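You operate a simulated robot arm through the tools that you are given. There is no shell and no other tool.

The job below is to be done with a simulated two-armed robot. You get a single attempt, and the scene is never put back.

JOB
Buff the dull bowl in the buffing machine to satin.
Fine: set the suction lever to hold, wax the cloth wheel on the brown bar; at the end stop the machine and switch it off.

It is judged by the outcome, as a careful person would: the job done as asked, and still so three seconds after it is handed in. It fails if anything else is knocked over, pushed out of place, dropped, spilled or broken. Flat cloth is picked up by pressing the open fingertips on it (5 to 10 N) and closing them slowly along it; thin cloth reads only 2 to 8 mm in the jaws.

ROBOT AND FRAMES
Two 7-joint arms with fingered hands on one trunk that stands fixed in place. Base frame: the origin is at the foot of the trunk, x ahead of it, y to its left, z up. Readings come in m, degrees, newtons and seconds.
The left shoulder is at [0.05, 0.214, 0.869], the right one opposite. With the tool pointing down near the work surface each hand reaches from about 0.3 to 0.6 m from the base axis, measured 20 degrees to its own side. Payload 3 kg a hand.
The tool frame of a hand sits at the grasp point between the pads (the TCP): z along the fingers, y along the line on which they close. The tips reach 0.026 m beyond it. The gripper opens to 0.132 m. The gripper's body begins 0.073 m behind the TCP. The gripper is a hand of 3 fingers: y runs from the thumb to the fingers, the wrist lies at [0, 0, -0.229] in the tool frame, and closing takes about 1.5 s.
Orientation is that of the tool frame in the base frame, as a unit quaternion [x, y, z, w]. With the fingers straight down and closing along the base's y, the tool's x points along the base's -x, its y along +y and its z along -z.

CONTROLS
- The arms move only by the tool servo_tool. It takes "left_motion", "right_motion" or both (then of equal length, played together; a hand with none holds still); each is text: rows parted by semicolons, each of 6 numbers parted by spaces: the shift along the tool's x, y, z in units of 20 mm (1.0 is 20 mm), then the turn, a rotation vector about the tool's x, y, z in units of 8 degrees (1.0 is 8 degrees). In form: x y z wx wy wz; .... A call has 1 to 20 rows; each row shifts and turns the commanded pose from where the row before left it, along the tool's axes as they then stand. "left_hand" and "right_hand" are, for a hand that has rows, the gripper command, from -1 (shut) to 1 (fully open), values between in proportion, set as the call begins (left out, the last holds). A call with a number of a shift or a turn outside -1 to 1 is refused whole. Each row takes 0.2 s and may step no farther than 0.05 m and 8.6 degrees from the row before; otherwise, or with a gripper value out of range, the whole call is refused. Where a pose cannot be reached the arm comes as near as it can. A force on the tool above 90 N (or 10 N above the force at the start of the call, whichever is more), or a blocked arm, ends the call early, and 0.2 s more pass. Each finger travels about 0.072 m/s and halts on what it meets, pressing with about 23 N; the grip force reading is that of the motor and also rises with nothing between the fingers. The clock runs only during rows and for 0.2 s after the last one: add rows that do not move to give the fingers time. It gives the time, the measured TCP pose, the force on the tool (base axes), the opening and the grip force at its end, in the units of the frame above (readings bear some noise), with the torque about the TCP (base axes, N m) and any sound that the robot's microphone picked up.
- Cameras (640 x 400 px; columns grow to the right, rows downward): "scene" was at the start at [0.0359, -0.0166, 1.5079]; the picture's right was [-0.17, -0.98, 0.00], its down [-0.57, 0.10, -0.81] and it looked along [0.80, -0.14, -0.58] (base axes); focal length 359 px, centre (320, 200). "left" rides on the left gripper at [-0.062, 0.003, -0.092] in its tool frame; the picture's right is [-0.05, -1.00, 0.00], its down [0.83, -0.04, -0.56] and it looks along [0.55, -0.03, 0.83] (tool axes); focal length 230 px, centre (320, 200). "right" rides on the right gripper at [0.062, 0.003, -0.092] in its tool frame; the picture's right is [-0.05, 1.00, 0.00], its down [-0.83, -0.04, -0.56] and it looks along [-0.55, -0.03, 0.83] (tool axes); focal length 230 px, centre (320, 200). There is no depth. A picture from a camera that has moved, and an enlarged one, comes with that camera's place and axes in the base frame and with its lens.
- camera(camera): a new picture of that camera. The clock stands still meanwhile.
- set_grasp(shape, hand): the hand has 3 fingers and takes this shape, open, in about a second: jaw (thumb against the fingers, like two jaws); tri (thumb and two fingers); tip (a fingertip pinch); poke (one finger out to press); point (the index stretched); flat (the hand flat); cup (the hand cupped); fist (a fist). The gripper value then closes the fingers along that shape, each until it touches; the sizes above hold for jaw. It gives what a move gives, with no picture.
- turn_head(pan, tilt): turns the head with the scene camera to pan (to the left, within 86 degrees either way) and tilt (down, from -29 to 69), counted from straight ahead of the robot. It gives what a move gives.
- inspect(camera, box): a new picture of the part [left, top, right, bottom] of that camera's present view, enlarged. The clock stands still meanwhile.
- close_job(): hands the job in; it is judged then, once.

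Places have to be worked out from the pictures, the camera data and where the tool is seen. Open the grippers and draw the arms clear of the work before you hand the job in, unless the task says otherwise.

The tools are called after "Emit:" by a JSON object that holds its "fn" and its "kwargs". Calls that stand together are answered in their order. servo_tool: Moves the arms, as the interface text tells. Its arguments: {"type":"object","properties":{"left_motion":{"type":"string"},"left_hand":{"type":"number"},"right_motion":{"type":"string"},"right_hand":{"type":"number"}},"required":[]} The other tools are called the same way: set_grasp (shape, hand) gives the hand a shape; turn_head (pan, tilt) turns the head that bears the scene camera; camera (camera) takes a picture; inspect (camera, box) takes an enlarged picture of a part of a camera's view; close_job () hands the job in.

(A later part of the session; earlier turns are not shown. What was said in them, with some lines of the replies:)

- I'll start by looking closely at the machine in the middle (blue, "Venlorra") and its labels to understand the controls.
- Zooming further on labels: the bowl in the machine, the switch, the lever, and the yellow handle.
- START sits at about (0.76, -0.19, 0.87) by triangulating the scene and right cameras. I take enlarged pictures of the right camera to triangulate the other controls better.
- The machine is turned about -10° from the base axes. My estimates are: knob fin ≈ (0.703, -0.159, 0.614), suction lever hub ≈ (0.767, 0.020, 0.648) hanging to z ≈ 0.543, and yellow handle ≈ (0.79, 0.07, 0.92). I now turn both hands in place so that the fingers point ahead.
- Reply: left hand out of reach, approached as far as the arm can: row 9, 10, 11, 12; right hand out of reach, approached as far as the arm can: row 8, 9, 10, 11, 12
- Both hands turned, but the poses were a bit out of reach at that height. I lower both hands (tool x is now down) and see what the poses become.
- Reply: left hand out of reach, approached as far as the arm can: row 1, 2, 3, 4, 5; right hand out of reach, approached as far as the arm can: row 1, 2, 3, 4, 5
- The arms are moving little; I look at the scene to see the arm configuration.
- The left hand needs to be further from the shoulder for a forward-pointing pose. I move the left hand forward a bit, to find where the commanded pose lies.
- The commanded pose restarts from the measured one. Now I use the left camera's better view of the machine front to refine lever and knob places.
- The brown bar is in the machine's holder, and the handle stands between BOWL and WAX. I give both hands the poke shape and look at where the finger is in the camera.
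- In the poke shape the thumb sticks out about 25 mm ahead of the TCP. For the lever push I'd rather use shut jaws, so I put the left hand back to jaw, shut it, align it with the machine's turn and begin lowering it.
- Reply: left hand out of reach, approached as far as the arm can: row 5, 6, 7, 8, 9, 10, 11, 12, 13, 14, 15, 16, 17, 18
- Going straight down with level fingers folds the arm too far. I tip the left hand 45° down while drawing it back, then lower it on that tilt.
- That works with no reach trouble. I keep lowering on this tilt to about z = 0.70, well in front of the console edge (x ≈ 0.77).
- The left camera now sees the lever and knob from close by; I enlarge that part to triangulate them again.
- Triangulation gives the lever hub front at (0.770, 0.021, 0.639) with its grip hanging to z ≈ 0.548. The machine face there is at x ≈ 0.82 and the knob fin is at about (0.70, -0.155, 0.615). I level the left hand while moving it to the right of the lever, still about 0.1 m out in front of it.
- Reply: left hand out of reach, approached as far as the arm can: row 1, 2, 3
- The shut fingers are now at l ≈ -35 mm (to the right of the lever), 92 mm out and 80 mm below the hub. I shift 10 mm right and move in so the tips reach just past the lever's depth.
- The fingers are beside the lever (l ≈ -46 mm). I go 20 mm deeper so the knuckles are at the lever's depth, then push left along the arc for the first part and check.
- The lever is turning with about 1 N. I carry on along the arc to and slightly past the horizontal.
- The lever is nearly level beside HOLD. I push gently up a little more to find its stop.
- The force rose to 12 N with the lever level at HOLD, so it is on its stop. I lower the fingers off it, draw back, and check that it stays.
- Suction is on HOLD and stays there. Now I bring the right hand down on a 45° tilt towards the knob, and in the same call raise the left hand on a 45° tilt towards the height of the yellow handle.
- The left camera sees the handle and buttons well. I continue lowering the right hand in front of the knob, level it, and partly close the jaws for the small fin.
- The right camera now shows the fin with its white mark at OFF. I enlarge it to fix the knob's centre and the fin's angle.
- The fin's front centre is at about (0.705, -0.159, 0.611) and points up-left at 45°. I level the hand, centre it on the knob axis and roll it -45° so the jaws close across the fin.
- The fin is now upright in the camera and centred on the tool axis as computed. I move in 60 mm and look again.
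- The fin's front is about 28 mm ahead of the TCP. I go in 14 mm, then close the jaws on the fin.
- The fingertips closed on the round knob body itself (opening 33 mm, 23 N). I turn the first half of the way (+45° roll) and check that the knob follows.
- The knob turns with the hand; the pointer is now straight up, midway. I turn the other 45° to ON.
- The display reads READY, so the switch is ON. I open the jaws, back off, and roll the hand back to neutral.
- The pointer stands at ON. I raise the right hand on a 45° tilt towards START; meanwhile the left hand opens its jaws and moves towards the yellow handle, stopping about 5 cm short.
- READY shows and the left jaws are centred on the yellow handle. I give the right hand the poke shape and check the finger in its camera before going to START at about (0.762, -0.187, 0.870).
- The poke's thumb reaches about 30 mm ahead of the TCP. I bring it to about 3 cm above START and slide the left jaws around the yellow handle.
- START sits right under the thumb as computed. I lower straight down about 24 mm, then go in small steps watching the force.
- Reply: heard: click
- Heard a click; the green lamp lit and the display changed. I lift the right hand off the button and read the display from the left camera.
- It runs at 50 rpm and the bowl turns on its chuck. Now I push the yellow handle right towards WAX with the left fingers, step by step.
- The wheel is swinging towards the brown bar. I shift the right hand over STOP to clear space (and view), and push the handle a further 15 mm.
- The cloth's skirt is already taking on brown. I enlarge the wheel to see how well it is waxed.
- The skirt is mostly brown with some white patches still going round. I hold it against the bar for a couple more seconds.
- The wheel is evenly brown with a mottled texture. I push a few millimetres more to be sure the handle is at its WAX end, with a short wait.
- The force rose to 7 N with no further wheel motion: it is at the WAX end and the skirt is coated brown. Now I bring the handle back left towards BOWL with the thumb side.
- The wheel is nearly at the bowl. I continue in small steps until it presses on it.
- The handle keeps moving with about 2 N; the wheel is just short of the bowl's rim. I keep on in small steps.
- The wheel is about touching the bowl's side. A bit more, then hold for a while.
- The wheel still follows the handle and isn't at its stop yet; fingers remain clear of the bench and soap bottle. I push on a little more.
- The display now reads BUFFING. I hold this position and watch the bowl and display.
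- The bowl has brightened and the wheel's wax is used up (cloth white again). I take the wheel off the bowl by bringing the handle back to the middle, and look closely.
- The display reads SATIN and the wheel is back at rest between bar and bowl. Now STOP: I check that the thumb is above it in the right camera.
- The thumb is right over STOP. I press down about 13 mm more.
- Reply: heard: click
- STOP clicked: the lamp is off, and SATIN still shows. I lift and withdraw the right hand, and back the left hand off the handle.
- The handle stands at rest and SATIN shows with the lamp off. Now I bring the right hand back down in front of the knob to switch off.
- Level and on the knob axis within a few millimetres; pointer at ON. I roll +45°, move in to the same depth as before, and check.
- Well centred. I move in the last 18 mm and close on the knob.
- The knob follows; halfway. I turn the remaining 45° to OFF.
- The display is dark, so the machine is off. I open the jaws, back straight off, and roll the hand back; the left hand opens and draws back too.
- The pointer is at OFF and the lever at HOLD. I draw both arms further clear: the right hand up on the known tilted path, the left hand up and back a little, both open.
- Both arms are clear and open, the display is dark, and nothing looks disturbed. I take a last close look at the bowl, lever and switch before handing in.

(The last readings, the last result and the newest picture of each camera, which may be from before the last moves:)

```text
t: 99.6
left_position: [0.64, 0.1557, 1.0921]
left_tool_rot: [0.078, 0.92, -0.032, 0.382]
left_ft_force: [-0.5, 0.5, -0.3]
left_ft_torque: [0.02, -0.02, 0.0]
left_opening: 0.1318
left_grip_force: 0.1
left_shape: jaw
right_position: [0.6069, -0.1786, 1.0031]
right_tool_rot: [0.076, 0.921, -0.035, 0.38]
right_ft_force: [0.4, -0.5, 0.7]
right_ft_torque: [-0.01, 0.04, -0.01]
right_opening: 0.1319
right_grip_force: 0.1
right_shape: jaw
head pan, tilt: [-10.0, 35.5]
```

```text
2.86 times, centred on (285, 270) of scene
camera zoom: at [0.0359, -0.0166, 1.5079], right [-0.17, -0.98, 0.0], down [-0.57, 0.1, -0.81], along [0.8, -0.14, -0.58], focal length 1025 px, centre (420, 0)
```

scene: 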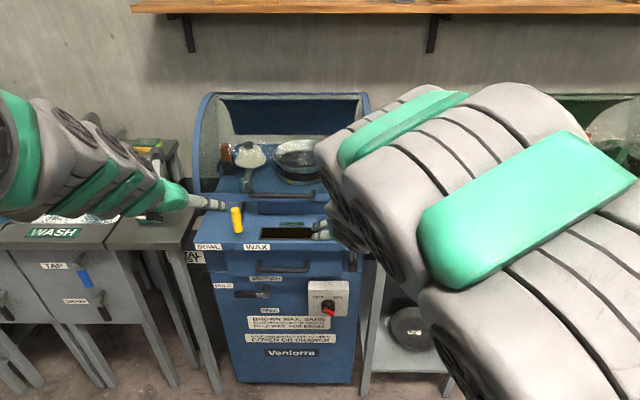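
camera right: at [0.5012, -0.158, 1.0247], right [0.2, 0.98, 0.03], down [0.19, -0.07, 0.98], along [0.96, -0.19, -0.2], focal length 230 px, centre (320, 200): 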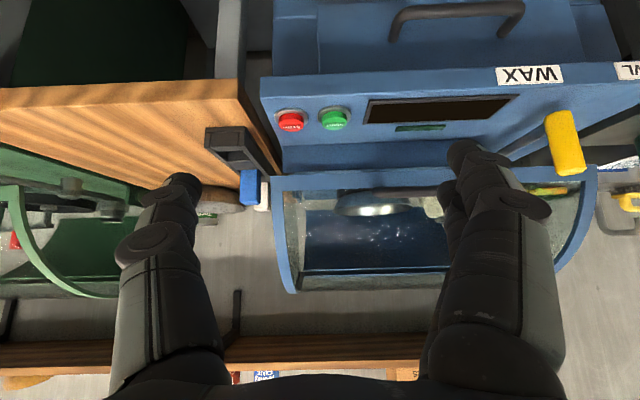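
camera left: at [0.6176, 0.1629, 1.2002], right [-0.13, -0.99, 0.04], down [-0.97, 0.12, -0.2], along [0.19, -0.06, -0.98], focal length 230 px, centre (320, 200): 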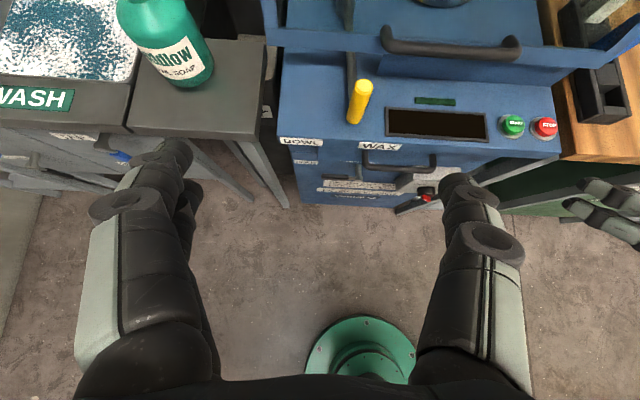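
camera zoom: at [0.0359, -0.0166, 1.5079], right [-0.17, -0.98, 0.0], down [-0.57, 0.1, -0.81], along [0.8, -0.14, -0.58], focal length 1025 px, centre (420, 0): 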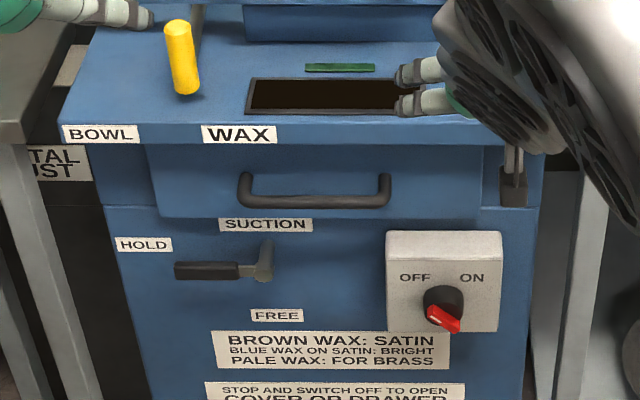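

The bowl has its satin finish, the wheel is at rest between bar and bowl, suction is on HOLD, and the machine is stopped and switched OFF. The arms are clear and open, so I hand the job in.

Emit:
{"fn": "close_job", "kwargs": {}}

```text
The job is handed in.
```

The bowl in the buffing machine is buffed to satin: the display read SATIN, and the bowl is visibly brighter. The job is handed in; I haven't seen how it was judged.

- **Suction:** I turned the lever to HOLD before starting, and it was still there in the last picture.
- **Wax:** I held the cloth wheel against the brown bar for about five seconds until its skirt was coated brown.
- **Buffing:** I pressed the wheel on the bowl for about three seconds. The wax was used up by the time the display read SATIN.
- **End state:** I pressed STOP, so the lamp went out, then turned the switch to OFF, so the display went dark. The yellow handle is back at rest between BOWL and WAX.

The bowl is still on its chuck in the machine. Both hands are open and clear of the machine. Nothing else looked moved or knocked over in the last pictures.
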